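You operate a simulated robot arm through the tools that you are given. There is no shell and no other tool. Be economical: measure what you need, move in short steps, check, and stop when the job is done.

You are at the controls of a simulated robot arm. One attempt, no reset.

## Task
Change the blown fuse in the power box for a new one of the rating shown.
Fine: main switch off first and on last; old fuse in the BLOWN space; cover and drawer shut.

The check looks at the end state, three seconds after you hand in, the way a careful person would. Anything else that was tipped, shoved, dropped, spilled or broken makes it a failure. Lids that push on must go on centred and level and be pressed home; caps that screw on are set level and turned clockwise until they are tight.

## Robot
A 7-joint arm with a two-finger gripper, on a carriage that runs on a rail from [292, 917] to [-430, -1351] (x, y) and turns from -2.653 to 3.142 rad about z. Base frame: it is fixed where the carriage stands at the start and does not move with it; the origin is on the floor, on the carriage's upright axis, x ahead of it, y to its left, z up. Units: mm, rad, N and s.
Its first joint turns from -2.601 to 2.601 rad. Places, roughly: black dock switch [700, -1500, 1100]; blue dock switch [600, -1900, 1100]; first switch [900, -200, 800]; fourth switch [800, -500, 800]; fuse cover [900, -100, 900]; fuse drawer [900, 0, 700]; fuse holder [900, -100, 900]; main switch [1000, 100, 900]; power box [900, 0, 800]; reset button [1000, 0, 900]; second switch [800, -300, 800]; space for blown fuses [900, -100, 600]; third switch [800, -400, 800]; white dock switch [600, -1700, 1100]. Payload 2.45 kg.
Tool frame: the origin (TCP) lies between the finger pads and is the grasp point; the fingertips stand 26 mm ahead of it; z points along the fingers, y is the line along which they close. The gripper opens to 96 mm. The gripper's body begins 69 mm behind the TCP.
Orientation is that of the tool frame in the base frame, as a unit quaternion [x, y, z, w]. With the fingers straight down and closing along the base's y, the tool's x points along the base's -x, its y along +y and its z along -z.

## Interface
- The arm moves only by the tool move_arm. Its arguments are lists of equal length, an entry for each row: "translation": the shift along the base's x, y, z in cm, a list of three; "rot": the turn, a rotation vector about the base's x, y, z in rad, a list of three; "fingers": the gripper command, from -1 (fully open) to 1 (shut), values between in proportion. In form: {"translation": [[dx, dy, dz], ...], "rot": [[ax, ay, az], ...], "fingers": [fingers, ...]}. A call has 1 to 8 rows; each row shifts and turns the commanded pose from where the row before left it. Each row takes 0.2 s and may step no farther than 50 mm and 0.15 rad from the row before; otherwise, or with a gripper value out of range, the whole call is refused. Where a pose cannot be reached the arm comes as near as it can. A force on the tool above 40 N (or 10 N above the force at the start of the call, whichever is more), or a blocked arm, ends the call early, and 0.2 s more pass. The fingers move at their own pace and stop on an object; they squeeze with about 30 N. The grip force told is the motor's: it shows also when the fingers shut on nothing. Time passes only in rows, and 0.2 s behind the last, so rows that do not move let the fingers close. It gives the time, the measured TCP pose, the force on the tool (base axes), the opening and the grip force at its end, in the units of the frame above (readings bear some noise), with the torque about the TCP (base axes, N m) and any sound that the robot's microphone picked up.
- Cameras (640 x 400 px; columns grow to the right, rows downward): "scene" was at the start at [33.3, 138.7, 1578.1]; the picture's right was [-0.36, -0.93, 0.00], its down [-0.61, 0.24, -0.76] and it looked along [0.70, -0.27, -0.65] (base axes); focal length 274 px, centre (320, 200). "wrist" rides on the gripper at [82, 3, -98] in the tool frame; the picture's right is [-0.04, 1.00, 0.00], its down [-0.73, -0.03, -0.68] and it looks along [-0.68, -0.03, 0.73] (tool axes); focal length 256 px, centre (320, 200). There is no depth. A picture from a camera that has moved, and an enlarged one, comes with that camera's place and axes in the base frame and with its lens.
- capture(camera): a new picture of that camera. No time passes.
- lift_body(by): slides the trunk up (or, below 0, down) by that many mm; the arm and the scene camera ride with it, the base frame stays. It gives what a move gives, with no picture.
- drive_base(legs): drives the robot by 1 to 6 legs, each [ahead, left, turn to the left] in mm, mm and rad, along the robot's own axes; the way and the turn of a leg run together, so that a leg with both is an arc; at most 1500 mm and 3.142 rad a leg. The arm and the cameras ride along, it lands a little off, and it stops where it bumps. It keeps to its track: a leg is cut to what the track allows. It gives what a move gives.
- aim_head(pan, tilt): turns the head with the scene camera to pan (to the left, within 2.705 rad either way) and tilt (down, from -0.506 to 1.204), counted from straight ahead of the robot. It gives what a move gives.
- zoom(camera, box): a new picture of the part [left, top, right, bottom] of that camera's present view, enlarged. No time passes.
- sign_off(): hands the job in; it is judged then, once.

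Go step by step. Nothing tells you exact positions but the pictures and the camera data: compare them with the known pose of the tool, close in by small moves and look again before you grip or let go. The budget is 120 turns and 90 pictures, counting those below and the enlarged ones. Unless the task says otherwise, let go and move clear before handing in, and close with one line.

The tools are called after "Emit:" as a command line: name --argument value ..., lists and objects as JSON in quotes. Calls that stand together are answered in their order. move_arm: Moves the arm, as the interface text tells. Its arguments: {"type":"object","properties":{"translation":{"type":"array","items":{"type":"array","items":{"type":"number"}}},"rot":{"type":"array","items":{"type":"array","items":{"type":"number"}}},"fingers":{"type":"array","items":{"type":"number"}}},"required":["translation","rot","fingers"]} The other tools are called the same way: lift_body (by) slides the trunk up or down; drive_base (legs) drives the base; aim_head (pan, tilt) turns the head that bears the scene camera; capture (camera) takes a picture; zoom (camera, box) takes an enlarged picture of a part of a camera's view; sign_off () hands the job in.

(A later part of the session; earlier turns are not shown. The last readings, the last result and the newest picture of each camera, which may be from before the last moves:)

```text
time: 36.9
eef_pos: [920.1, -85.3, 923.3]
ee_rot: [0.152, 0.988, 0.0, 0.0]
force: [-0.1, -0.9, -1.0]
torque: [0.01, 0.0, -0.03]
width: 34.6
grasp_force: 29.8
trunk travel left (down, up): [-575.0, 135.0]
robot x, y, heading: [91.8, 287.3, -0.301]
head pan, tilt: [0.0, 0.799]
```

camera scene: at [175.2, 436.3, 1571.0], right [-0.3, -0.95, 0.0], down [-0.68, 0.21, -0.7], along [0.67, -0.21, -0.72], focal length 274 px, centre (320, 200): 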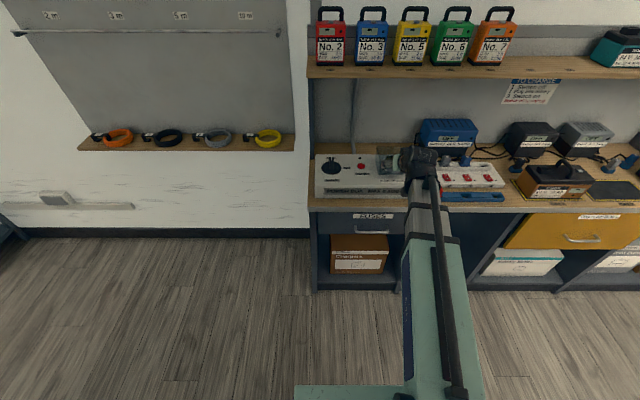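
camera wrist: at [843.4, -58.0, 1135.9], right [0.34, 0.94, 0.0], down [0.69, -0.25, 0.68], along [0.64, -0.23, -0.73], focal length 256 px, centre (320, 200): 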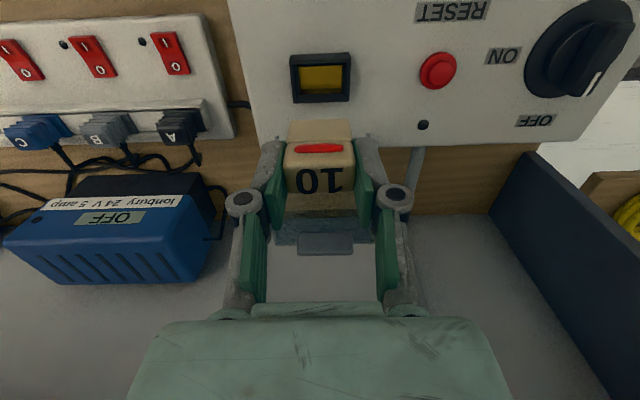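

Seated again. I release, rise, and pull the arm back to the left to look at the drawer.

Emit:
move_arm --translation '[[0, 0, 0], [0, 0, 0], [0, 0, 3], [0, 0, 4], [0, 0, 4], [-4, 1.5, 1], [-4, 1.5, 0], [-4, 1.5, 0]]' --rot '[[0, 0, 0], [0, 0, 0], [0, 0, 0], [0, 0, 0], [0, 0, 0], [0, 0, 0], [0, 0, 0], [0, 0, 0]]' --fingers '[0.1, -0.3, -0.3, -0.3, -0.3, -0.3, -0.3, -0.3]'

Emit:
move_arm --translation '[[-4, 2, 0], [-2, 4, 0], [-1, 4.5, 0], [1, 4.5, 0], [1, 4.5, 0], [1, 4.5, 0], [1, 4.5, 0], [0, 0, 0]]' --rot '[[0, 0, 0], [0, 0, 0], [0, 0, 0], [0, 0, 0], [0, 0, 0], [0, 0, 0], [0, 0, 0], [0, 0, 0]]' --fingers '[-0.3, -0.3, -0.3, -0.3, -0.3, -0.3, -0.3, -0.3]'

Emit:
capture --camera "scene"

Emit:
zoom --camera "scene" --box '[310, 140, 450, 228]'

Emit:
capture --camera "wrist"

```text
time: 38.7
eef_pos: [799.6, -40.2, 1044.4]
ee_rot: [0.152, 0.988, 0.0, 0.0]
force: [0.3, 0.2, -0.7]
torque: [-0.01, -0.01, -0.02]
width: 62.5
grasp_force: 0.2
trunk travel left (down, up): [-575.0, 135.0]
robot x, y, heading: [88.8, 288.7, -0.303]
head pan, tilt: [0.0, 0.799]
```

```text
time: 40.5
eef_pos: [769.3, 244.4, 1042.9]
ee_rot: [0.152, 0.988, 0.0, 0.0]
force: [0.9, -0.5, -0.1]
torque: [-0.03, 0.01, -0.01]
width: 62.1
grasp_force: 0.0
trunk travel left (down, up): [-575.0, 135.0]
robot x, y, heading: [89.5, 283.9, -0.31]
head pan, tilt: [0.0, 0.799]
```

```text
53 pictures are left
camera scene: at [175.4, 436.5, 1571.0], right [-0.3, -0.95, 0.0], down [-0.68, 0.21, -0.7], along [0.67, -0.21, -0.72], focal length 274 px, centre (320, 200)
```

scene: 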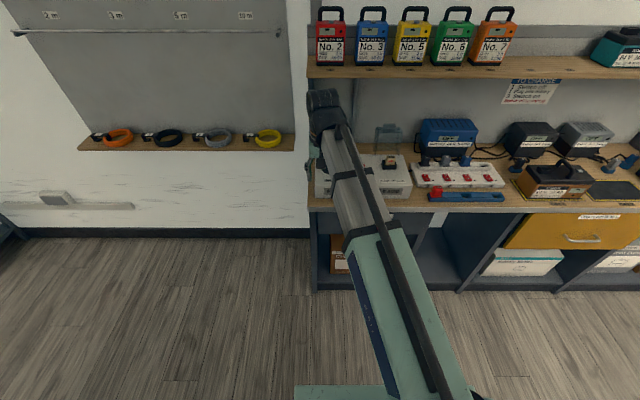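

```text
4.55 times, centred on (380, 184) of scene
camera zoom: at [175.4, 436.5, 1571.0], right [-0.3, -0.95, 0.0], down [-0.68, 0.21, -0.7], along [0.67, -0.21, -0.72], focal length 1247 px, centre (47, 273)
```

zoom: 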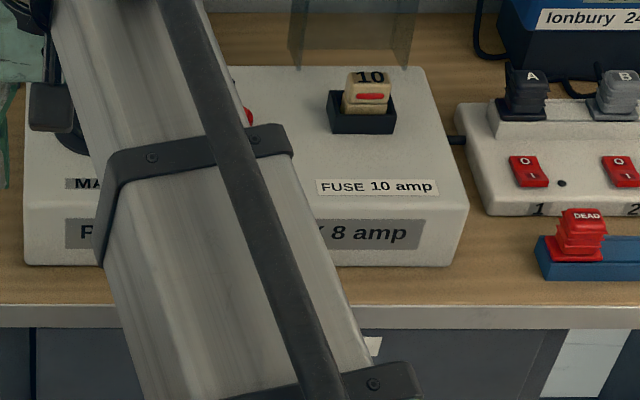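

```text
51 pictures are left
camera wrist: at [692.4, 272.3, 1140.7], right [0.34, 0.94, 0.0], down [0.69, -0.25, 0.68], along [0.64, -0.23, -0.73], focal length 256 px, centre (320, 200)
```

wrist: 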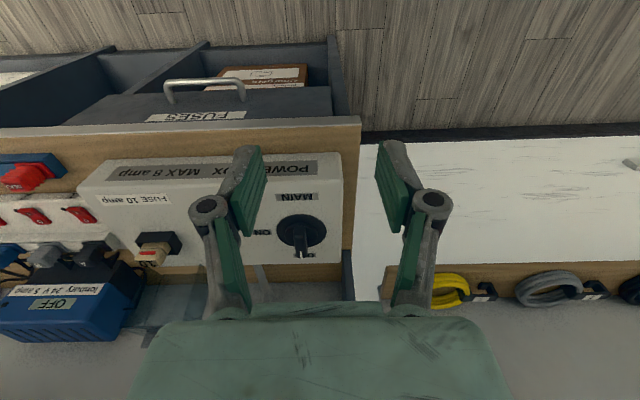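

Handle bar lies along the bench at about (768, 33, 675), i.e. d≈722, u≈263; counter edge at d≈754. I lower the trunk and turn the tool to grip the bar from above-front at 45°.

Emit:
lift_body --by -250

Emit:
move_arm --translation '[[-0.7, -2.2, 0], [-0.7, -2.2, 0], [-0.7, -2.2, 0], [-0.7, -2.2, 0], [-0.7, -2.2, 0], [-0.7, -2.2, 0], [-0.7, -2.2, 0], [-0.7, -2.2, 0]]' --rot '[[0, 0, -0.145], [0, 0, -0.145], [0, 0, -0.145], [0, 0, -0.145], [0, 0, -0.145], [0, 0, -0.145], [0, 0, -0.145], [0, 0, -0.145]]' --fingers '[-0.3, -0.3, -0.3, -0.3, -0.3, -0.3, -0.3, -0.3]'

Emit:
move_arm --translation '[[0, 0, 0], [0, 0, 0], [0, 0, 0], [0, 0, -1], [0, 0, -1], [0, 0, -1], [0, 0, -1], [0, 0, -1]]' --rot '[[0, 0, -0.137], [0, 0, -0.137], [0, 0, -0.137], [-0.0423, -0.1334, 0], [-0.0423, -0.1334, 0], [-0.0423, -0.1334, 0], [-0.0423, -0.1334, 0], [-0.0423, -0.1334, 0]]' --fingers '[-0.3, -0.3, -0.3, -0.3, -0.3, -0.3, -0.3, -0.3]'

Emit:
capture --camera "wrist"

Emit:
capture --camera "scene"

```text
time: 43.1
eef_pos: [769.9, 244.3, 793.3]
ee_rot: [0.152, 0.988, 0.0, 0.0]
force: [0.8, -0.1, -0.3]
torque: [-0.02, -0.01, 0.03]
width: 62.4
grasp_force: 0.0
trunk travel left (down, up): [-325.0, 385.0]
robot x, y, heading: [91.2, 283.2, -0.307]
head pan, tilt: [0.0, 0.799]
```

```text
time: 44.9
eef_pos: [711.8, 67.3, 792.2]
ee_rot: [0.67, 0.743, 0.0, 0.0]
force: [-0.9, 0.1, -0.1]
torque: [-0.02, -0.02, 0.0]
width: 62.1
grasp_force: 0.0
trunk travel left (down, up): [-325.0, 385.0]
robot x, y, heading: [91.2, 282.4, -0.301]
head pan, tilt: [0.0, 0.799]
```

```text
time: 46.7
eef_pos: [712.7, 67.0, 742.5]
ee_rot: [0.758, 0.554, 0.203, 0.277]
force: [0.8, -0.7, 0.0]
torque: [0.02, 0.03, 0.0]
width: 62.4
grasp_force: 0.1
trunk travel left (down, up): [-325.0, 385.0]
robot x, y, heading: [92.2, 284.6, -0.304]
head pan, tilt: [0.0, 0.799]
```

```text
50 pictures are left
camera wrist: at [679.8, 163.3, 818.9], right [0.72, -0.27, 0.65], down [-0.66, -0.56, 0.5], along [0.23, -0.78, -0.58], focal length 256 px, centre (320, 200)
```

wrist: 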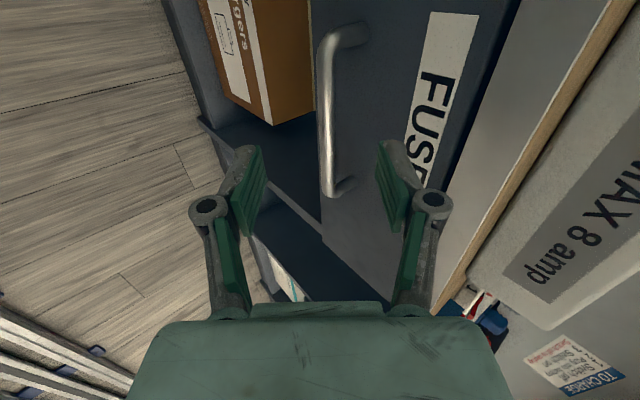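

```text
49 pictures are left
camera scene: at [175.4, 436.2, 1321.1], right [-0.3, -0.95, 0.0], down [-0.68, 0.21, -0.7], along [0.67, -0.21, -0.72], focal length 274 px, centre (320, 200)
```

scene: 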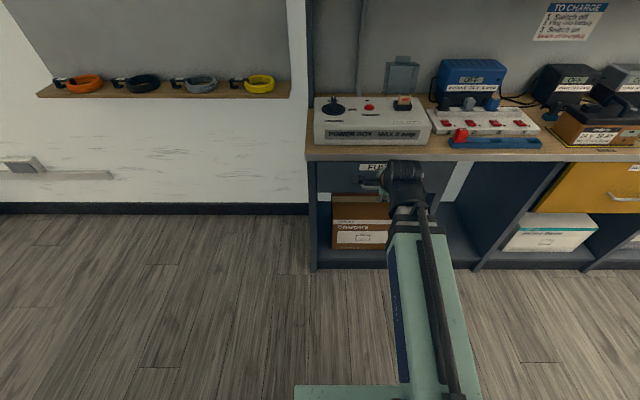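

The handle bar lies right on the tool's approach line, about 92 mm ahead. I narrow the fingers and advance.

Emit:
move_arm --translation '[[0.8, -0.9, -1.1], [1.2, -0.7, -1.4], [1.2, -0.65, -1.4], [1.2, -0.65, -1.4], [0, 0, 0]]' --rot '[[0, 0, 0], [0, 0, 0], [0, 0, 0], [0, 0, 0], [0, 0, 0]]' --fingers '[0.38, 0.38, 0.38, 0.38, 0.38]'

Emit:
capture --camera "wrist"

```text
time: 47.9
eef_pos: [757.8, 37.7, 688.5]
ee_rot: [0.757, 0.555, 0.203, 0.278]
force: [0.3, -1.2, 0.0]
torque: [-0.02, 0.01, 0.02]
width: 29.8
grasp_force: 0.0
trunk travel left (down, up): [-325.0, 385.0]
robot x, y, heading: [89.5, 285.6, -0.301]
head pan, tilt: [0.0, 0.799]
```

```text
48 pictures are left
camera wrist: at [724.3, 133.8, 766.5], right [0.72, -0.27, 0.64], down [-0.66, -0.56, 0.5], along [0.23, -0.78, -0.58], focal length 256 px, centre (320, 200)
```

wrist: 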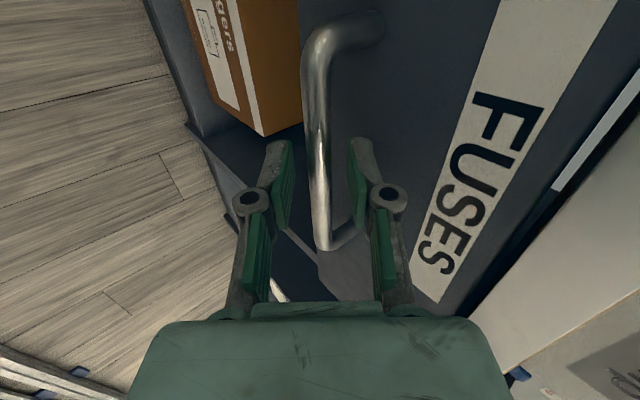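

Bar sits between the fingers. I close.

Emit:
move_arm --translation '[[0.2, -0.1, -0.3], [0, 0, 0], [0, 0, 0], [0, 0, 0]]' --rot '[[0, 0, 0], [0, 0, 0], [0, 0, 0], [0, 0, 0]]' --fingers '[0.38, 0.8, 1, 1]'

```text
time: 48.9
eef_pos: [759.0, 36.5, 685.8]
ee_rot: [0.758, 0.555, 0.201, 0.276]
force: [-1.2, 0.4, 0.8]
torque: [0.03, -0.01, -0.08]
width: 11.9
grasp_force: 39.2
trunk travel left (down, up): [-325.0, 385.0]
robot x, y, heading: [92.0, 285.3, -0.301]
head pan, tilt: [0.0, 0.799]
```

Gripped at 11.9 mm. I pull the drawer toward the robot.

Emit:
move_arm --translation '[[-1, 0.3, 0], [-1.9, 0.6, 0], [-1.9, 0.6, 0], [-1.9, 0.6, 0], [-1.9, 0.6, 0], [-1.9, 0.6, 0], [-1.9, 0.6, 0], [0, 0, 0]]' --rot '[[0, 0, 0], [0, 0, 0], [0, 0, 0], [0, 0, 0], [0, 0, 0], [0, 0, 0], [0, 0, 0], [0, 0, 0]]' --fingers '[1, 1, 1, 1, 1, 1, 1, 1]'

Emit:
capture --camera "scene"

Emit:
capture --camera "wrist"

```text
time: 50.7
eef_pos: [703.0, 54.7, 684.7]
ee_rot: [0.758, 0.556, 0.203, 0.276]
force: [-1.0, 1.9, 11.9]
torque: [0.08, -0.09, -0.02]
width: 11.7
grasp_force: 39.1
out of reach, approached as far as the arm can: row 4, 5, 6, 7
trunk travel left (down, up): [-325.0, 385.0]
robot x, y, heading: [92.6, 286.8, -0.304]
head pan, tilt: [0.0, 0.799]
```

```text
47 pictures are left
camera scene: at [174.5, 436.7, 1321.1], right [-0.3, -0.95, 0.0], down [-0.68, 0.21, -0.7], along [0.67, -0.21, -0.72], focal length 274 px, centre (320, 200)
```

scene: 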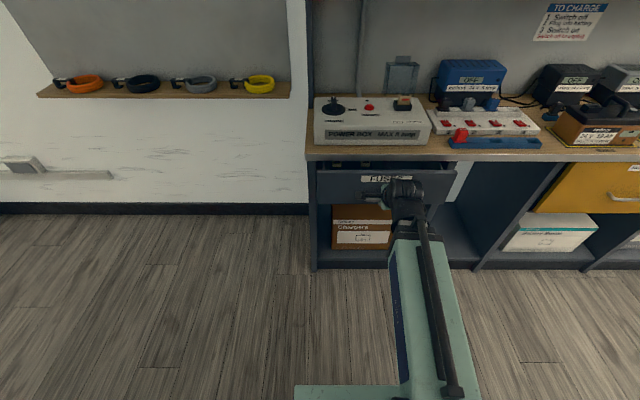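

```text
46 pictures are left
camera wrist: at [670.8, 151.0, 763.6], right [0.72, -0.27, 0.64], down [-0.66, -0.56, 0.5], along [0.23, -0.78, -0.58], focal length 256 px, centre (320, 200)
```

wrist: 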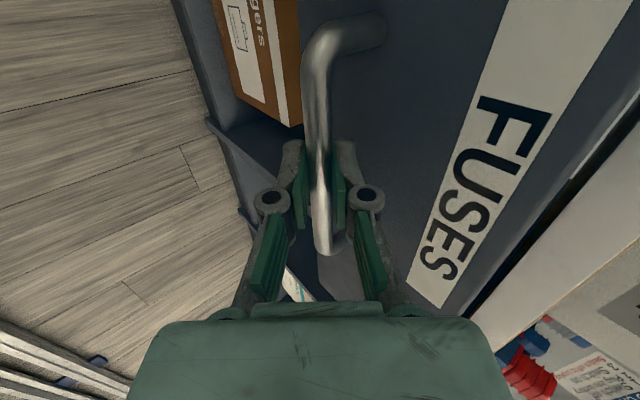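

The drawer came about 56 mm, then the arm ran out of near reach. I let go, lift clear, and drive back along the rail so the drawer is at a better distance.

Emit:
move_arm --translation '[[0, 0, 0], [0, 0, 0], [-0.3, 0.1, 1], [0, 0, 2], [0, 0, 4], [0, 0, 4], [0, 0, 4], [0, 0, 2]]' --rot '[[0, 0, 0], [0, 0, 0], [0, 0, 0], [0, 0, 0], [0, 0, 0], [0, 0, 0], [0, 0, 0], [0, 0, 0]]' --fingers '[0.2, 0.2, 0.2, 0.2, 0.2, 0.2, 0.2, 0.2]'

Emit:
drive_base --legs '[[0, -320, 0]]'

Emit:
aim_head --pan 0.3 --tilt 0.8

Emit:
capture --camera "scene"

```text
time: 52.5
eef_pos: [704.2, 57.1, 855.5]
ee_rot: [0.758, 0.554, 0.203, 0.276]
force: [-0.2, -0.6, -1.0]
torque: [0.01, -0.01, -0.03]
width: 38.4
grasp_force: 0.0
trunk travel left (down, up): [-325.0, 385.0]
robot x, y, heading: [92.7, 285.8, -0.301]
head pan, tilt: [0.0, 0.799]
```

```text
time: 54.6
eef_pos: [606.7, -250.4, 855.3]
ee_rot: [0.759, 0.554, 0.201, 0.276]
force: [0.0, 0.8, 0.5]
torque: [-0.02, 0.01, 0.02]
width: 38.1
grasp_force: 0.1
trunk travel left (down, up): [-325.0, 385.0]
robot x, y, heading: [-8.8, -19.9, -0.305]
head pan, tilt: [0.0, 0.799]
```

```text
time: 55.4
eef_pos: [606.2, -249.9, 855.4]
ee_rot: [0.758, 0.554, 0.202, 0.277]
force: [-0.3, 1.0, -0.1]
torque: [0.0, 0.0, 0.0]
width: 38.6
grasp_force: 0.1
trunk travel left (down, up): [-325.0, 385.0]
robot x, y, heading: [-4.8, -17.1, -0.304]
head pan, tilt: [0.3, 0.799]
```

```text
45 pictures are left
camera scene: at [82.8, 155.4, 1321.0], right [-0.01, -1.0, 0.0], down [-0.72, 0.01, -0.7], along [0.7, -0.01, -0.72], focal length 274 px, centre (320, 200)
```

scene: 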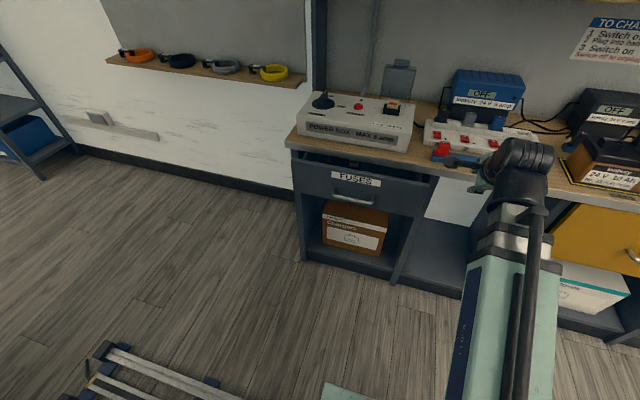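

Emit:
move_arm --translation '[[1.33, 4.35, 0], [1.33, 4.35, 0], [1.33, 4.35, 0], [1.33, 4.35, 0], [1.33, 4.35, 0], [1.33, 4.35, -2], [1.33, 4.35, -2], [0, 0, -2]]' --rot '[[0, 0, 0], [0, 0, 0], [0, 0, 0], [0, 0, 0], [0, 0, 0], [0, 0, 0], [0, 0, 0], [0, 0, 0]]' --fingers '[0.3, 0.3, 0.3, 0.3, 0.3, 0.3, 0.3, 0.3]'

Emit:
capture --camera "wrist"

```text
time: 57.2
eef_pos: [698.4, 56.3, 796.8]
ee_rot: [0.759, 0.554, 0.201, 0.277]
force: [-0.2, -0.5, 0.0]
torque: [0.0, 0.0, 0.02]
width: 33.4
grasp_force: 0.1
trunk travel left (down, up): [-325.0, 385.0]
robot x, y, heading: [-6.7, -21.5, -0.306]
head pan, tilt: [0.3, 0.799]
```

```text
44 pictures are left
camera wrist: at [666.1, 152.2, 873.7], right [0.72, -0.27, 0.64], down [-0.66, -0.56, 0.5], along [0.22, -0.78, -0.58], focal length 256 px, centre (320, 200)
```

wrist: 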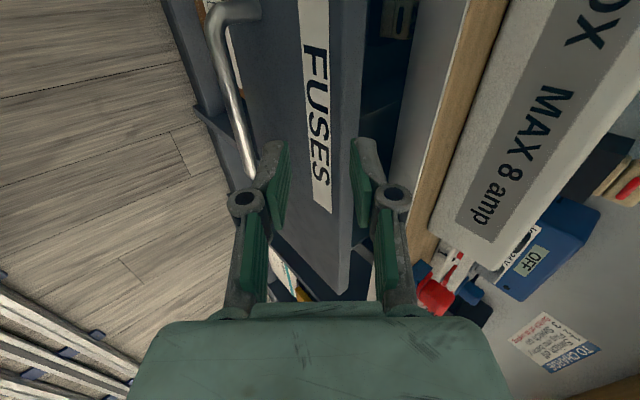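

Emit:
move_arm --translation '[[-1.9, 0.6, -1.5], [-1.9, 0.6, -1.5], [0, 0, -2.9], [1.4, -0.45, -1.75], [1.4, -0.45, -1.75], [0.9, -0.3, -1], [0, 0, 0]]' --rot '[[0, 0, 0], [0, 0, 0], [0, 0, 0], [0, 0, 0], [0, 0, 0], [0, 0, 0], [0, 0, 0]]' --fingers '[0.3, 0.3, 0.3, 0.3, 0.3, 0.3, 0.3]'

Emit:
capture --camera "wrist"

```text
time: 58.8
eef_pos: [698.4, 53.7, 693.0]
ee_rot: [0.758, 0.555, 0.202, 0.277]
force: [-0.5, -0.7, 1.0]
torque: [0.03, 0.01, 0.0]
width: 33.4
grasp_force: 0.0
trunk travel left (down, up): [-325.0, 385.0]
robot x, y, heading: [-5.1, -20.3, -0.308]
head pan, tilt: [0.3, 0.799]
```

```text
43 pictures are left
camera wrist: at [665.3, 150.2, 769.7], right [0.72, -0.27, 0.64], down [-0.66, -0.56, 0.5], along [0.22, -0.78, -0.58], focal length 256 px, centre (320, 200)
```

wrist: 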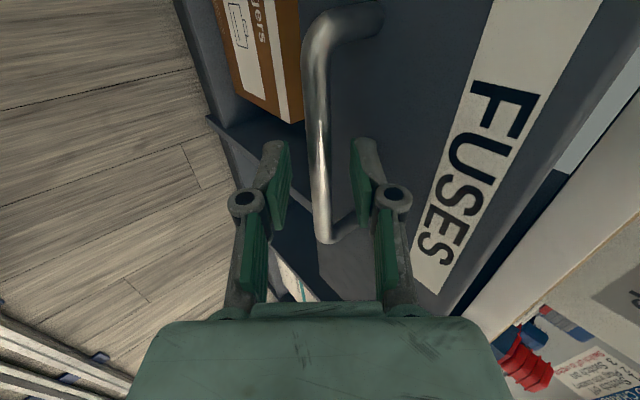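

Aligned; I advance a bit, close and pull.

Emit:
move_arm --translation '[[0.5, -0.1, -0.7], [0, 0, 0], [0, 0, 0], [-1.5, 0.5, 0], [-1.9, 0.6, 0], [-1.9, 0.6, 0], [-1.9, 0.6, 0], [0, 0, 0]]' --rot '[[0, 0, 0], [0, 0, 0], [0, 0, 0], [0, 0, 0], [0, 0, 0], [0, 0, 0], [0, 0, 0], [0, 0, 0]]' --fingers '[0.38, 0.8, 1, 1, 1, 1, 1, 1]'

Emit:
capture --camera "scene"

```text
time: 60.6
eef_pos: [630.8, 75.6, 685.3]
ee_rot: [0.758, 0.554, 0.204, 0.277]
force: [-0.7, 2.7, 26.6]
torque: [0.48, -0.35, 0.56]
width: 12.1
grasp_force: 38.6
trunk travel left (down, up): [-325.0, 385.0]
robot x, y, heading: [-7.3, -16.0, -0.308]
head pan, tilt: [0.3, 0.799]
```

```text
42 pictures are left
camera scene: at [80.8, 155.4, 1321.3], right [-0.01, -1.0, 0.0], down [-0.72, 0.01, -0.7], along [0.7, 0.0, -0.72], focal length 274 px, centre (320, 200)
```

scene: 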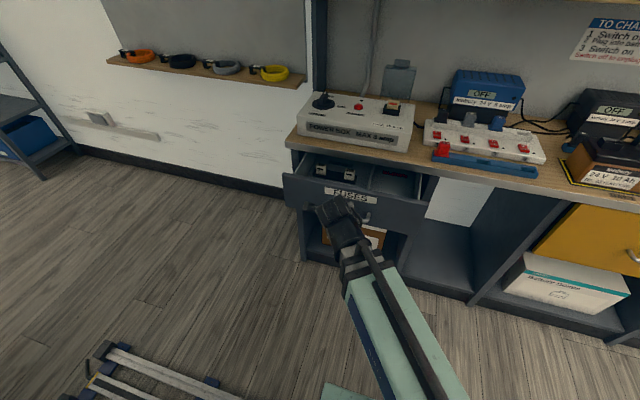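

Emit:
move_arm --translation '[[-1.5, 0.5, 0.2], [-1.9, 0.6, 0], [-1.9, 0.6, 0], [-1.9, 0.6, 0], [-1.9, 0.6, 0], [0, 0, 0]]' --rot '[[0, 0, 0], [0, 0, 0], [0, 0, 0], [0, 0, 0], [0, 0, 0], [0, 0, 0]]' --fingers '[1, 1, 1, 1, 1, 1]'

Emit:
capture --camera "scene"

```text
time: 62.0
eef_pos: [591.8, 125.4, 689.0]
ee_rot: [0.761, 0.554, 0.198, 0.275]
force: [-11.3, -29.8, -16.4]
torque: [-0.34, 0.25, -0.19]
width: 12.4
grasp_force: 39.6
out of reach, approached as far as the arm can: row 2, 3, 4, 5
trunk travel left (down, up): [-325.0, 385.0]
robot x, y, heading: [-3.5, -18.2, -0.306]
head pan, tilt: [0.3, 0.799]
```

```text
41 pictures are left
camera scene: at [83.2, 153.9, 1321.1], right [-0.01, -1.0, 0.0], down [-0.72, 0.01, -0.7], along [0.7, 0.0, -0.72], focal length 274 px, centre (320, 200)
```

scene: 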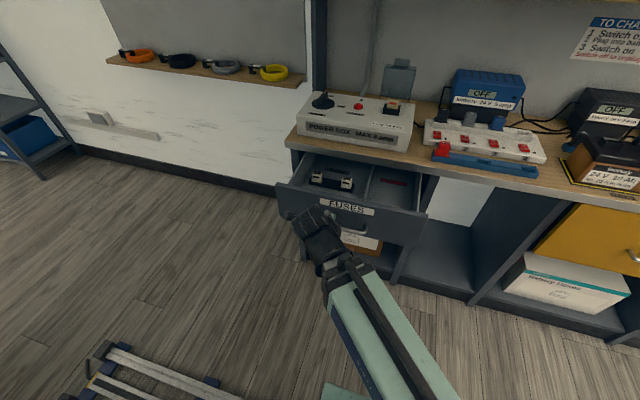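

The drawer is open about 185 mm. I let go, rise and look inside.

Emit:
move_arm --translation '[[0, 0, 0], [0, 0, 0], [0, 0, 1], [0, 0, 2], [0, 0, 4], [0, 0, 4], [0, 0, 4], [0, 0, 4]]' --rot '[[0, 0, 0], [0, 0, 0], [0, 0, 0], [0, 0, 0], [0, 0, 0], [0, 0, 0], [0, 0, 0], [0, 0, 0]]' --fingers '[0.4, 0.1, 0.1, 0.1, 0.1, 0.1, 0.1, 0.1]'

Emit:
zoom --camera "scene" --box '[270, 140, 450, 252]'

Emit:
capture --camera "wrist"

```text
time: 63.8
eef_pos: [592.1, 128.2, 881.7]
ee_rot: [0.759, 0.555, 0.202, 0.276]
force: [0.6, 0.0, -0.2]
torque: [0.03, 0.03, 0.02]
width: 43.3
grasp_force: 0.0
trunk travel left (down, up): [-325.0, 385.0]
robot x, y, heading: [-5.9, -17.2, -0.307]
head pan, tilt: [0.3, 0.799]
```

```text
3.56 times, centred on (360, 196) of scene
camera zoom: at [83.0, 155.5, 1321.0], right [-0.01, -1.0, 0.0], down [-0.72, 0.01, -0.7], along [0.7, 0.0, -0.72], focal length 975 px, centre (178, 214)
```

zoom: 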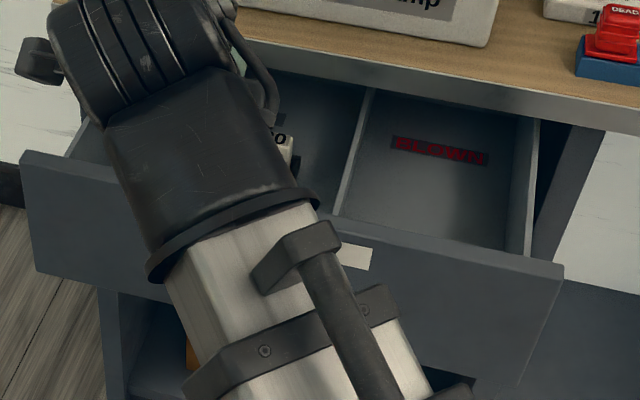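

```text
39 pictures are left
camera wrist: at [560.4, 223.9, 957.8], right [0.72, -0.27, 0.64], down [-0.66, -0.56, 0.5], along [0.22, -0.78, -0.58], focal length 256 px, centre (320, 200)
```

wrist: 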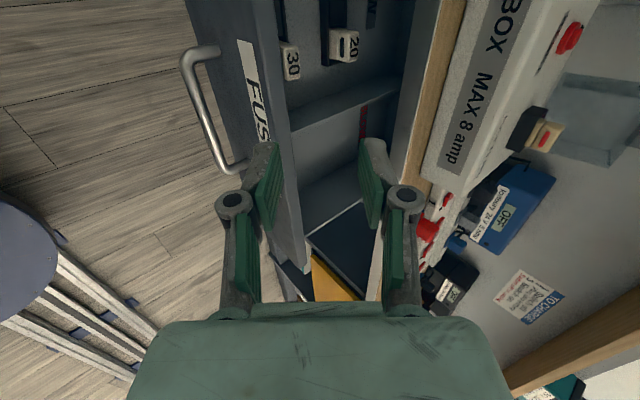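

I turn the tool back upright and square to view the spare fuses.

Emit:
move_arm --translation '[[0, 0, 0.5], [0, 0, 0.5], [0, 0, 0.5], [0, 0, 0.5], [0, 0, 0.5], [0, 0, 0], [0, 0, 0], [0, 0, 0]]' --rot '[[0.0423, 0.1334, 0], [0.0423, 0.1334, 0], [0.0423, 0.1334, 0], [0.0423, 0.1334, 0], [0.0423, 0.1334, 0], [0, 0, 0.143], [0, 0, 0.143], [0, 0, 0.143]]' --fingers '[-0.2, -0.2, -0.2, -0.2, -0.2, -0.2, -0.2, -0.2]'

Emit:
move_arm --translation '[[0, 0, 0], [0, 0, 0], [0, 0, 0], [0, 0, 0], [0, 0, 0], [0, 0, 0], [0, 0, 0], [0, 0, 0]]' --rot '[[0, 0, 0.143], [0, 0, 0.143], [0, 0, 0.143], [0, 0, 0.143], [0, 0, 0.143], [0, 0, 0.143], [0, 0, 0.143], [0, 0, 0.143]]' --fingers '[-0.2, -0.2, -0.2, -0.2, -0.2, -0.2, -0.2, -0.2]'

Emit:
capture --camera "wrist"

```text
time: 65.6
eef_pos: [603.9, 132.1, 881.7]
ee_rot: [0.662, 0.749, 0.001, 0.003]
force: [0.2, 0.0, -0.1]
torque: [0.0, 0.02, -0.01]
width: 57.7
grasp_force: 0.1
out of reach, approached as far as the arm can: row 5, 6
trunk travel left (down, up): [-325.0, 385.0]
robot x, y, heading: [-7.4, -18.5, -0.305]
head pan, tilt: [0.3, 0.799]
```

```text
time: 67.4
eef_pos: [604.4, 132.2, 883.1]
ee_rot: [0.152, 0.988, 0.0, 0.003]
force: [0.6, -0.2, 0.7]
torque: [0.0, -0.02, -0.02]
width: 57.3
grasp_force: 0.0
trunk travel left (down, up): [-325.0, 385.0]
robot x, y, heading: [-8.0, -19.8, -0.307]
head pan, tilt: [0.3, 0.799]
```

```text
38 pictures are left
camera wrist: at [526.9, 159.9, 980.7], right [0.34, 0.94, 0.0], down [0.69, -0.25, 0.68], along [0.64, -0.23, -0.73], focal length 256 px, centre (320, 200)
```

wrist: 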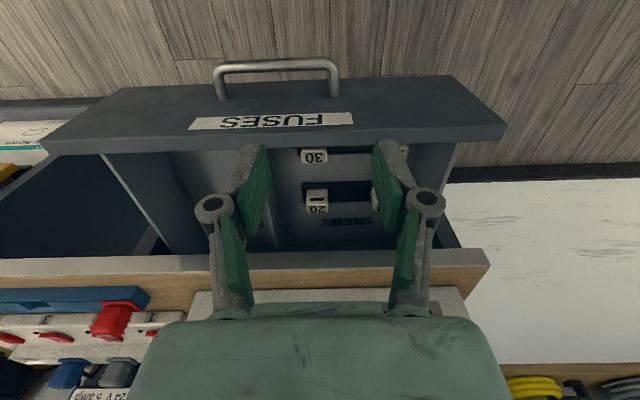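

Emit:
move_arm --translation '[[1, 3, 2], [1, 3, 2], [0, 0, 0]]' --rot '[[0, 0, 0], [0, 0, 0], [0, 0, 0]]' --fingers '[-0.9, -0.9, -0.9]'

Emit:
zoom --camera "wrist" --box '[180, 60, 480, 260]'

```text
time: 68.2
eef_pos: [633.5, 193.2, 907.5]
ee_rot: [0.153, 0.988, 0.002, 0.004]
force: [-0.5, 0.5, 0.7]
torque: [0.01, 0.01, -0.02]
width: 91.2
grasp_force: 0.0
out of reach, approached as far as the arm can: row 1, 2
trunk travel left (down, up): [-325.0, 385.0]
robot x, y, heading: [-4.8, -16.5, -0.304]
head pan, tilt: [0.3, 0.799]
```

```text
2.00 times, centred on (330, 160) of wrist
camera zoom: at [555.0, 222.0, 1005.3], right [0.34, 0.94, 0.01], down [0.68, -0.25, 0.69], along [0.65, -0.23, -0.73], focal length 512 px, centre (300, 280)
```

zoom: 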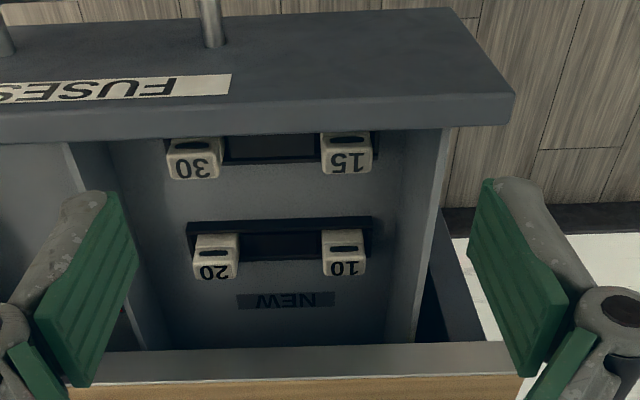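

The 10 A spare is at the rear-left of the NEW tray, a bit close to the counter edge. I'll open the drawer further by putting closed fingers into the empty BLOWN compartment and pulling on the inside of the front panel.

Emit:
move_arm --translation '[[0.62, -3.87, 0], [0.62, -3.87, 0], [0.62, -3.87, 0], [0.62, -3.87, 0], [0.62, -3.87, 0], [0.62, -3.87, 0], [0, 0, -4], [0, 0, -4]]' --rot '[[0, 0, 0], [0, 0, 0], [0, 0, 0], [0, 0, 0], [0, 0, 0], [0, 0, 0], [0, 0, 0], [0, 0, 0]]' --fingers '[0.5, 1, 1, 1, 1, 1, 1, 1]'

Emit:
capture --camera "wrist"

Emit:
zoom --camera "scene" --box '[270, 120, 450, 232]'

```text
time: 70.0
eef_pos: [671.1, -38.1, 822.7]
ee_rot: [0.153, 0.988, 0.0, 0.001]
force: [0.2, -0.3, -0.3]
torque: [-0.01, -0.02, 0.01]
width: 0.2
grasp_force: 28.5
out of reach, approached as far as the arm can: row 2
trunk travel left (down, up): [-325.0, 385.0]
robot x, y, heading: [-6.1, -21.6, -0.308]
head pan, tilt: [0.3, 0.799]
```

```text
36 pictures are left
camera wrist: at [594.3, -10.1, 920.6], right [0.34, 0.94, 0.0], down [0.69, -0.25, 0.68], along [0.64, -0.23, -0.73], focal length 256 px, centre (320, 200)
```

wrist: 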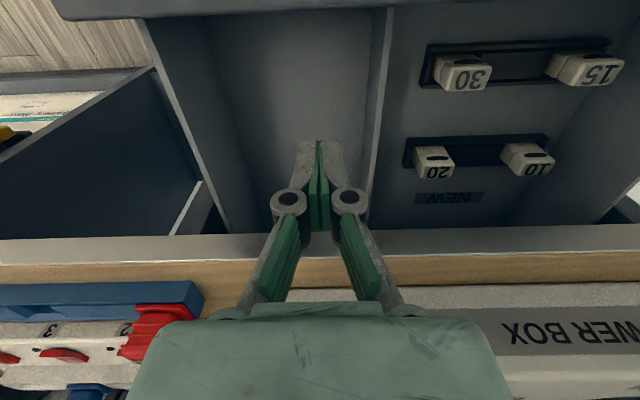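

```text
3.56 times, centred on (360, 176) of scene
camera zoom: at [82.6, 155.5, 1321.1], right [-0.01, -1.0, 0.0], down [-0.72, 0.01, -0.7], along [0.7, 0.0, -0.72], focal length 975 px, centre (178, 285)
```

zoom: 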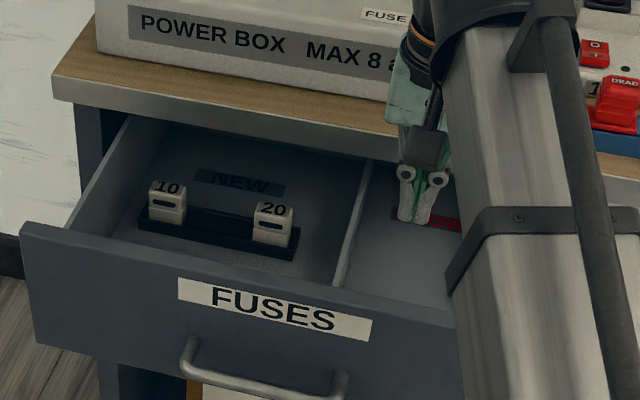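

Emit:
move_arm --translation '[[0, 0, -4], [0, 0, -4], [0, 0, -1.8], [-1.9, 0.6, 0], [-1.9, 0.6, 0], [-1.9, 0.6, 0], [-1.9, 0.6, 0], [-1.9, 0.6, 0]]' --rot '[[0, 0, 0], [0, 0, 0], [0, 0, 0], [0, 0, 0], [0, 0, 0], [0, 0, 0], [0, 0, 0], [0, 0, 0]]' --fingers '[1, 1, 1, 1, 1, 1, 1, 1]'

Emit:
capture --camera "wrist"

```text
time: 71.8
eef_pos: [575.1, -6.0, 724.9]
ee_rot: [0.152, 0.988, 0.0, 0.001]
force: [1.3, -0.1, -0.5]
torque: [-0.02, 0.04, 0.03]
width: 0.3
grasp_force: 28.8
trunk travel left (down, up): [-325.0, 385.0]
robot x, y, heading: [-5.1, -19.3, -0.312]
head pan, tilt: [0.3, 0.799]
```

```text
34 pictures are left
camera wrist: at [497.7, 21.6, 822.8], right [0.34, 0.94, 0.0], down [0.69, -0.25, 0.68], along [0.64, -0.23, -0.73], focal length 256 px, centre (320, 200)
```

wrist: 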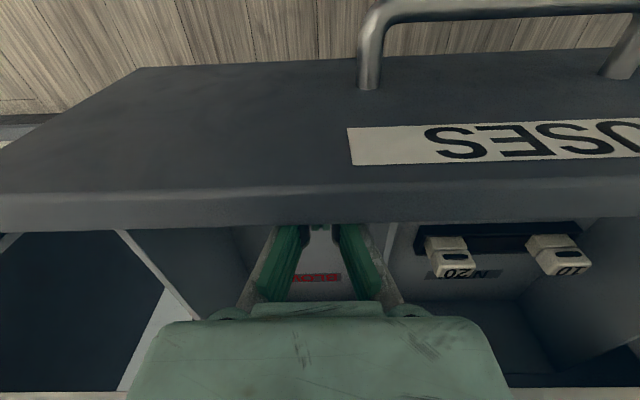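

Emit:
move_arm --translation '[[-1.9, 0.6, 0], [-1.9, 0.6, 0], [0, 0, 0]]' --rot '[[0, 0, 0], [0, 0, 0], [0, 0, 0]]' --fingers '[1, 1, 1]'

Emit:
capture --camera "scene"

```text
time: 72.6
eef_pos: [535.5, 4.9, 726.3]
ee_rot: [0.153, 0.988, 0.0, 0.001]
force: [-0.8, 0.2, 0.6]
torque: [-0.01, -0.04, 0.01]
width: 0.0
grasp_force: 28.7
trunk travel left (down, up): [-325.0, 385.0]
robot x, y, heading: [-6.1, -19.8, -0.309]
head pan, tilt: [0.3, 0.799]
```

```text
33 pictures are left
camera scene: at [82.8, 155.5, 1321.0], right [-0.01, -1.0, 0.0], down [-0.72, 0.01, -0.7], along [0.7, 0.0, -0.72], focal length 274 px, centre (320, 200)
```

scene: 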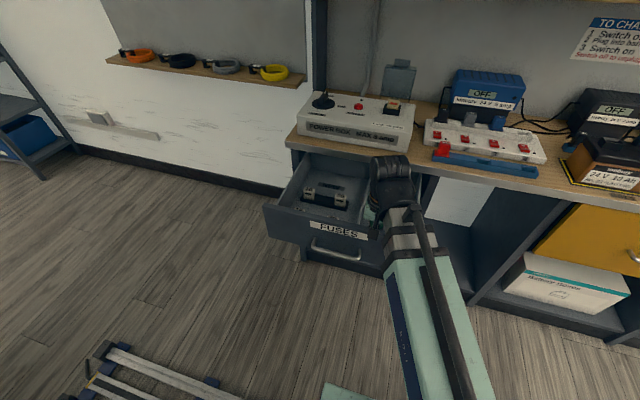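

The drawer is now well open. Next: lift out, raise the trunk, and fetch the blown fuse from its holder.

Emit:
move_arm --translation '[[0, 0, 3], [0, 0, 4], [0, 0, 4], [0, 0, 4]]' --rot '[[0, 0, 0], [0, 0, 0], [0, 0, 0], [0, 0, 0]]' --fingers '[1, 1, 0, -0.3]'

Emit:
lift_body --by 150

Emit:
move_arm --translation '[[4.8, -1.14, 0], [4.8, -1.14, 0], [4.8, -1.14, 0], [4.8, -1.14, 0], [4.8, -1.14, 0], [4.8, -1.14, 0], [4.8, -1.14, 0], [4.8, -1.14, 0]]' --rot '[[0, 0, 0], [0, 0, 0], [0, 0, 0], [0, 0, 0], [0, 0, 0], [0, 0, 0], [0, 0, 0], [0, 0, 0]]' --fingers '[-0.3, -0.3, -0.3, -0.3, -0.3, -0.3, -0.3, -0.3]'

Emit:
capture --camera "wrist"

```text
time: 73.6
eef_pos: [545.7, 6.0, 847.5]
ee_rot: [0.152, 0.988, 0.0, 0.005]
force: [-0.3, -0.1, 0.6]
torque: [-0.01, -0.02, -0.06]
width: 62.4
grasp_force: 0.0
out of reach, approached as far as the arm can: row 4
trunk travel left (down, up): [-325.0, 385.0]
robot x, y, heading: [-5.0, -20.6, -0.308]
head pan, tilt: [0.3, 0.799]
```

```text
time: 75.3
eef_pos: [546.9, 4.2, 996.6]
ee_rot: [0.154, 0.988, 0.001, 0.006]
force: [-0.4, -0.1, -0.3]
torque: [-0.01, -0.02, 0.0]
width: 62.5
grasp_force: 0.0
trunk travel left (down, up): [-475.0, 235.0]
robot x, y, heading: [-9.3, -18.8, -0.308]
head pan, tilt: [0.3, 0.799]
```

```text
time: 77.2
eef_pos: [930.5, -84.5, 997.5]
ee_rot: [0.154, 0.988, 0.002, 0.005]
force: [-0.1, -0.1, -0.5]
torque: [-0.01, -0.04, 0.02]
width: 62.6
grasp_force: 0.0
trunk travel left (down, up): [-475.0, 235.0]
robot x, y, heading: [-5.0, -19.6, -0.309]
head pan, tilt: [0.3, 0.799]
```

```text
32 pictures are left
camera wrist: at [852.4, -57.8, 1094.0], right [0.34, 0.94, 0.0], down [0.68, -0.25, 0.69], along [0.65, -0.23, -0.73], focal length 256 px, centre (320, 200)
```

wrist: 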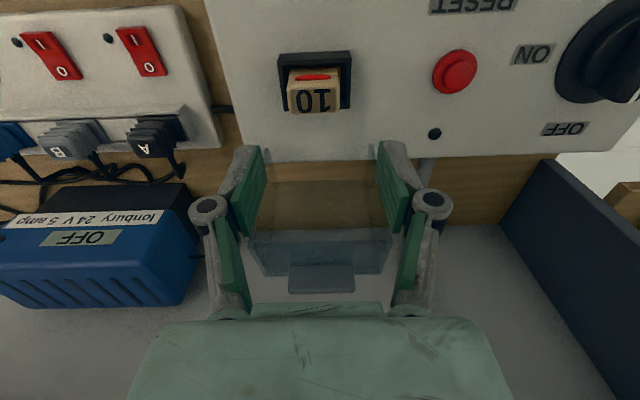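

Emit:
move_arm --translation '[[-1.0, -0.12, -2], [0, 0, -2], [0, 0, -2], [0, 0, -1.4], [0, 0, 0]]' --rot '[[-0.0025, 0.0105, 0], [0, 0, 0], [0, 0, 0], [0, 0, 0], [0, 0, 0]]' --fingers '[-0.3, -0.3, -0.3, -0.3, -0.3]'

Emit:
zoom --camera "wrist" --box '[220, 80, 420, 240]'

```text
time: 78.3
eef_pos: [919.4, -87.4, 922.4]
ee_rot: [0.153, 0.988, -0.001, 0.0]
force: [0.6, -0.4, 0.8]
torque: [-0.01, 0.01, 0.0]
width: 62.3
grasp_force: 0.1
trunk travel left (down, up): [-475.0, 235.0]
robot x, y, heading: [-4.7, -20.9, -0.312]
head pan, tilt: [0.3, 0.799]
```

```text
2.50 times, centred on (320, 160) of wrist
camera zoom: at [842.4, -60.3, 1019.9], right [0.34, 0.94, 0.0], down [0.69, -0.25, 0.68], along [0.64, -0.23, -0.73], focal length 640 px, centre (320, 300)
```

zoom: 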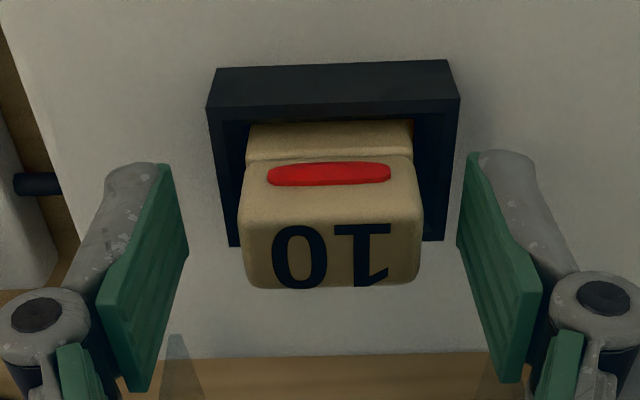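

Aligned. I grip it, lift it out and carry it over the open drawer's BLOWN compartment.

Emit:
move_arm --translation '[[0.05, 0.12, 0], [0, 0, 0], [0, 0, 0], [0, 0, 0], [0, 0, 1], [0, 0, 3], [0, 0, 3], [0, 0, 3]]' --rot '[[0, 0, 0], [0, 0, 0], [0, 0, 0], [0, 0, 0], [0, 0, 0], [0, 0, 0], [0, 0, 0], [0, 0, 0]]' --fingers '[0, 0.6, 1, 1, 1, 1, 1, 1]'

Emit:
move_arm --translation '[[-3.79, 0.53, 0], [-3.79, 0.53, 0], [-3.79, 0.53, 0], [-3.79, 0.53, 0], [-3.79, 0.53, 0], [-3.79, 0.53, 0], [-3.79, 0.53, -2], [-2.8, 0.3, -3]]' --rot '[[0, 0, 0], [0, 0, 0], [0, 0, 0], [0, 0, 0], [0, 0, 0], [0, 0, 0], [0, 0, 0], [0, 0, 0]]' --fingers '[1, 1, 1, 1, 1, 1, 1, 1]'

Emit:
capture --camera "wrist"

Emit:
capture --camera "scene"

```text
time: 80.2
eef_pos: [921.1, -86.0, 1022.5]
ee_rot: [0.153, 0.988, -0.001, 0.001]
force: [-0.1, -0.3, -0.7]
torque: [0.01, -0.01, 0.02]
width: 35.0
grasp_force: 30.2
trunk travel left (down, up): [-475.0, 235.0]
robot x, y, heading: [-3.5, -16.4, -0.305]
head pan, tilt: [0.3, 0.799]
```

```text
time: 82.0
eef_pos: [626.6, -43.0, 971.5]
ee_rot: [0.154, 0.988, -0.001, 0.001]
force: [0.1, -0.1, -0.8]
torque: [0.0, 0.0, 0.02]
width: 34.9
grasp_force: 29.9
trunk travel left (down, up): [-475.0, 235.0]
robot x, y, heading: [-4.8, -20.0, -0.304]
head pan, tilt: [0.3, 0.799]
```

```text
30 pictures are left
camera wrist: at [550.1, -15.6, 1070.1], right [0.34, 0.94, 0.0], down [0.69, -0.25, 0.68], along [0.64, -0.23, -0.73], focal length 256 px, centre (320, 200)
```

wrist: 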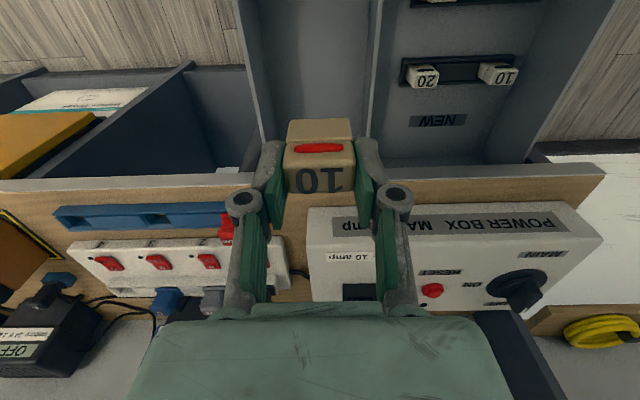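

```text
29 pictures are left
camera scene: at [82.8, 155.5, 1471.1], right [-0.01, -1.0, 0.0], down [-0.72, 0.01, -0.7], along [0.7, 0.0, -0.72], focal length 274 px, centre (320, 200)
```

scene: 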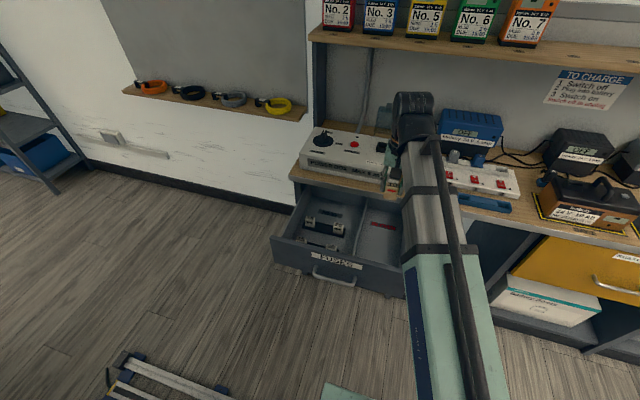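

Over the BLOWN compartment's middle. I lower it down inside.

Emit:
move_arm --translation '[[0, 0, -4.5], [0, 0, -4.5], [0, 0, -4.5], [0, 0, -4.5], [0, 0, -4], [0, 0, -2], [0, 0, 0]]' --rot '[[0, 0, 0], [0, 0, 0], [0, 0, 0], [0, 0, 0], [0, 0, 0], [0, 0, 0], [0, 0, 0]]' --fingers '[1, 1, 1, 1, 1, 1, 1]'

Emit:
capture --camera "wrist"

```text
time: 83.5
eef_pos: [626.4, -46.5, 732.6]
ee_rot: [0.152, 0.988, -0.001, 0.001]
force: [0.6, -0.8, 0.0]
torque: [0.0, 0.0, 0.03]
width: 35.1
grasp_force: 30.2
trunk travel left (down, up): [-475.0, 235.0]
robot x, y, heading: [-5.5, -16.8, -0.31]
head pan, tilt: [0.3, 0.799]
```

```text
28 pictures are left
camera wrist: at [549.8, -17.7, 830.6], right [0.34, 0.94, 0.0], down [0.69, -0.25, 0.68], along [0.64, -0.23, -0.73], focal length 256 px, centre (320, 200)
```

wrist: 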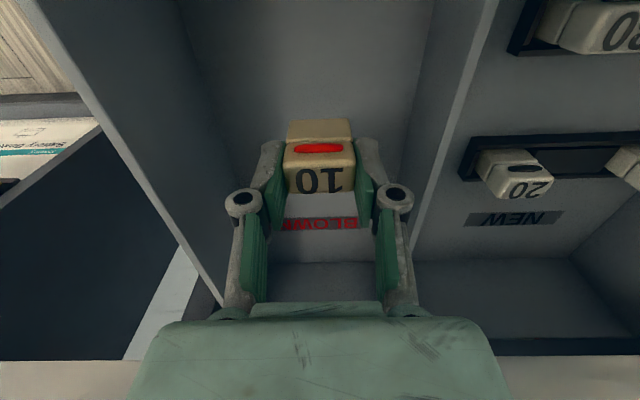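

Good. I go down in small steps until the fuse touches the floor.

Emit:
move_arm --translation '[[0, 0, -1], [0, 0, -1], [0, 0, -1], [0, 0, -0.5], [0, 0, -0.5], [0, 0, -0.5]]' --rot '[[0, 0, 0], [0, 0, 0], [0, 0, 0], [0, 0, 0], [0, 0, 0], [0, 0, 0]]' --fingers '[1, 1, 1, 1, 1, 1]'

```text
time: 85.0
eef_pos: [628.5, -46.4, 688.3]
ee_rot: [0.153, 0.988, -0.001, 0.0]
force: [0.0, 0.1, -0.3]
torque: [-0.02, 0.02, -0.01]
width: 34.9
grasp_force: 30.3
trunk travel left (down, up): [-475.0, 235.0]
robot x, y, heading: [-6.0, -18.0, -0.309]
head pan, tilt: [0.3, 0.799]
```

Emit:
move_arm --translation '[[0, 0, -0.5], [0, 0, -0.5], [0, 0, -0.5]]' --rot '[[0, 0, 0], [0, 0, 0], [0, 0, 0]]' --fingers '[1, 1, 1]'

Emit:
capture --camera "wrist"

```text
time: 85.8
eef_pos: [625.8, -45.7, 675.2]
ee_rot: [0.153, 0.988, -0.002, 0.001]
force: [1.5, -0.2, 26.0]
torque: [0.0, 0.02, 0.04]
width: 35.1
grasp_force: 29.4
trunk travel left (down, up): [-475.0, 235.0]
robot x, y, heading: [-4.0, -16.9, -0.311]
head pan, tilt: [0.3, 0.799]
```

```text
27 pictures are left
camera wrist: at [549.4, -17.4, 772.4], right [0.34, 0.94, 0.0], down [0.69, -0.25, 0.68], along [0.64, -0.23, -0.73], focal length 256 px, centre (320, 200)
```

wrist: 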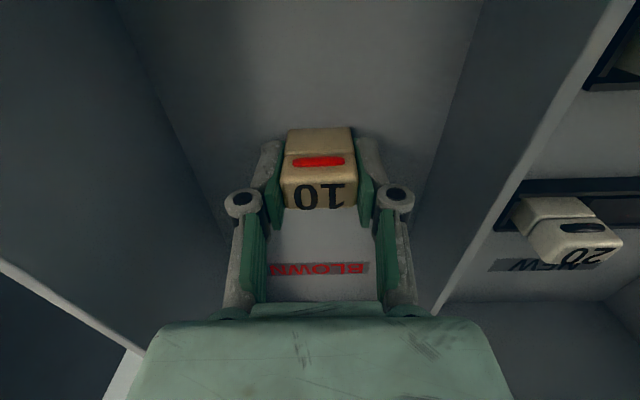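

The blown fuse stands on the floor of the BLOWN compartment. I release, rise, and go over the new 10 A.

Emit:
move_arm --translation '[[0, 0, 0.15], [0, 0, 0], [0, 0, 3], [0, 0, 4], [0, 0, 4], [0, 0, 3]]' --rot '[[0, 0, 0], [0, 0, 0], [0, 0, 0], [0, 0, 0], [0, 0, 0], [0, 0, 0]]' --fingers '[0, -0.3, -0.3, -0.3, -0.3, -0.3]'

Emit:
move_arm --translation '[[1.7, 3.97, 0], [1.7, 3.97, 0], [1.7, 3.97, 0], [1.7, 3.97, 0], [1.7, 3.97, 0], [1.7, 3.97, 0], [0, 0, 0]]' --rot '[[0, 0, 0], [0, 0, 0], [0, 0, 0], [0, 0, 0], [0, 0, 0], [0, 0, 0], [0, 0, 0]]' --fingers '[-0.3, -0.3, -0.3, -0.3, -0.3, -0.3, -0.3]'

Emit:
capture --camera "wrist"

```text
time: 87.2
eef_pos: [626.9, -45.2, 815.4]
ee_rot: [0.154, 0.988, -0.001, 0.0]
force: [-0.1, 0.3, 0.2]
torque: [-0.01, 0.01, 0.03]
width: 62.5
grasp_force: 0.0
trunk travel left (down, up): [-475.0, 235.0]
robot x, y, heading: [-11.1, -16.6, -0.304]
head pan, tilt: [0.3, 0.799]
```

```text
time: 88.8
eef_pos: [730.0, 193.2, 814.9]
ee_rot: [0.153, 0.988, -0.001, 0.001]
force: [1.5, -0.1, -0.6]
torque: [-0.02, 0.02, 0.0]
width: 62.5
grasp_force: 0.0
trunk travel left (down, up): [-475.0, 235.0]
robot x, y, heading: [-3.3, -19.9, -0.307]
head pan, tilt: [0.3, 0.799]
```

```text
26 pictures are left
camera wrist: at [652.9, 221.3, 912.5], right [0.34, 0.94, 0.0], down [0.69, -0.25, 0.68], along [0.64, -0.23, -0.73], focal length 256 px, centre (320, 200)
```

wrist: 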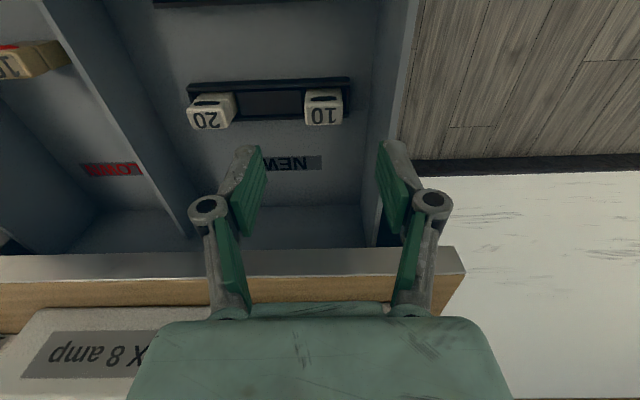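

The new 10 A fuse is 22 mm further ahead. I go above it and descend.

Emit:
move_arm --translation '[[2.15, -0.47, -3], [0, 0, -3], [0, 0, -3], [0, 0, -1.5], [0, 0, 0]]' --rot '[[0, 0, 0], [0, 0, 0], [0, 0, 0], [0, 0, 0], [0, 0, 0]]' --fingers '[-0.2, -0.2, -0.2, -0.2, -0.2]'

Emit:
zoom --camera "wrist" --box '[220, 80, 420, 240]'

```text
time: 90.0
eef_pos: [749.5, 185.6, 713.0]
ee_rot: [0.153, 0.988, -0.001, 0.001]
force: [-0.1, -0.4, 0.1]
torque: [0.0, 0.05, -0.02]
width: 57.4
grasp_force: 0.1
trunk travel left (down, up): [-475.0, 235.0]
robot x, y, heading: [-7.4, -22.5, -0.309]
head pan, tilt: [0.3, 0.799]
```

```text
2.50 times, centred on (320, 160) of wrist
camera zoom: at [672.9, 214.8, 810.4], right [0.34, 0.94, 0.0], down [0.69, -0.25, 0.68], along [0.64, -0.23, -0.73], focal length 640 px, centre (320, 300)
```

zoom: 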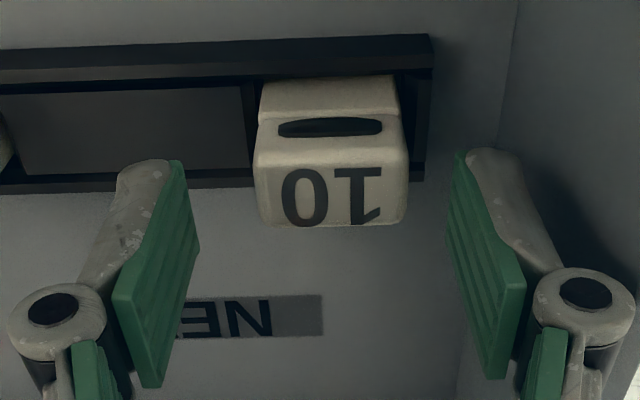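

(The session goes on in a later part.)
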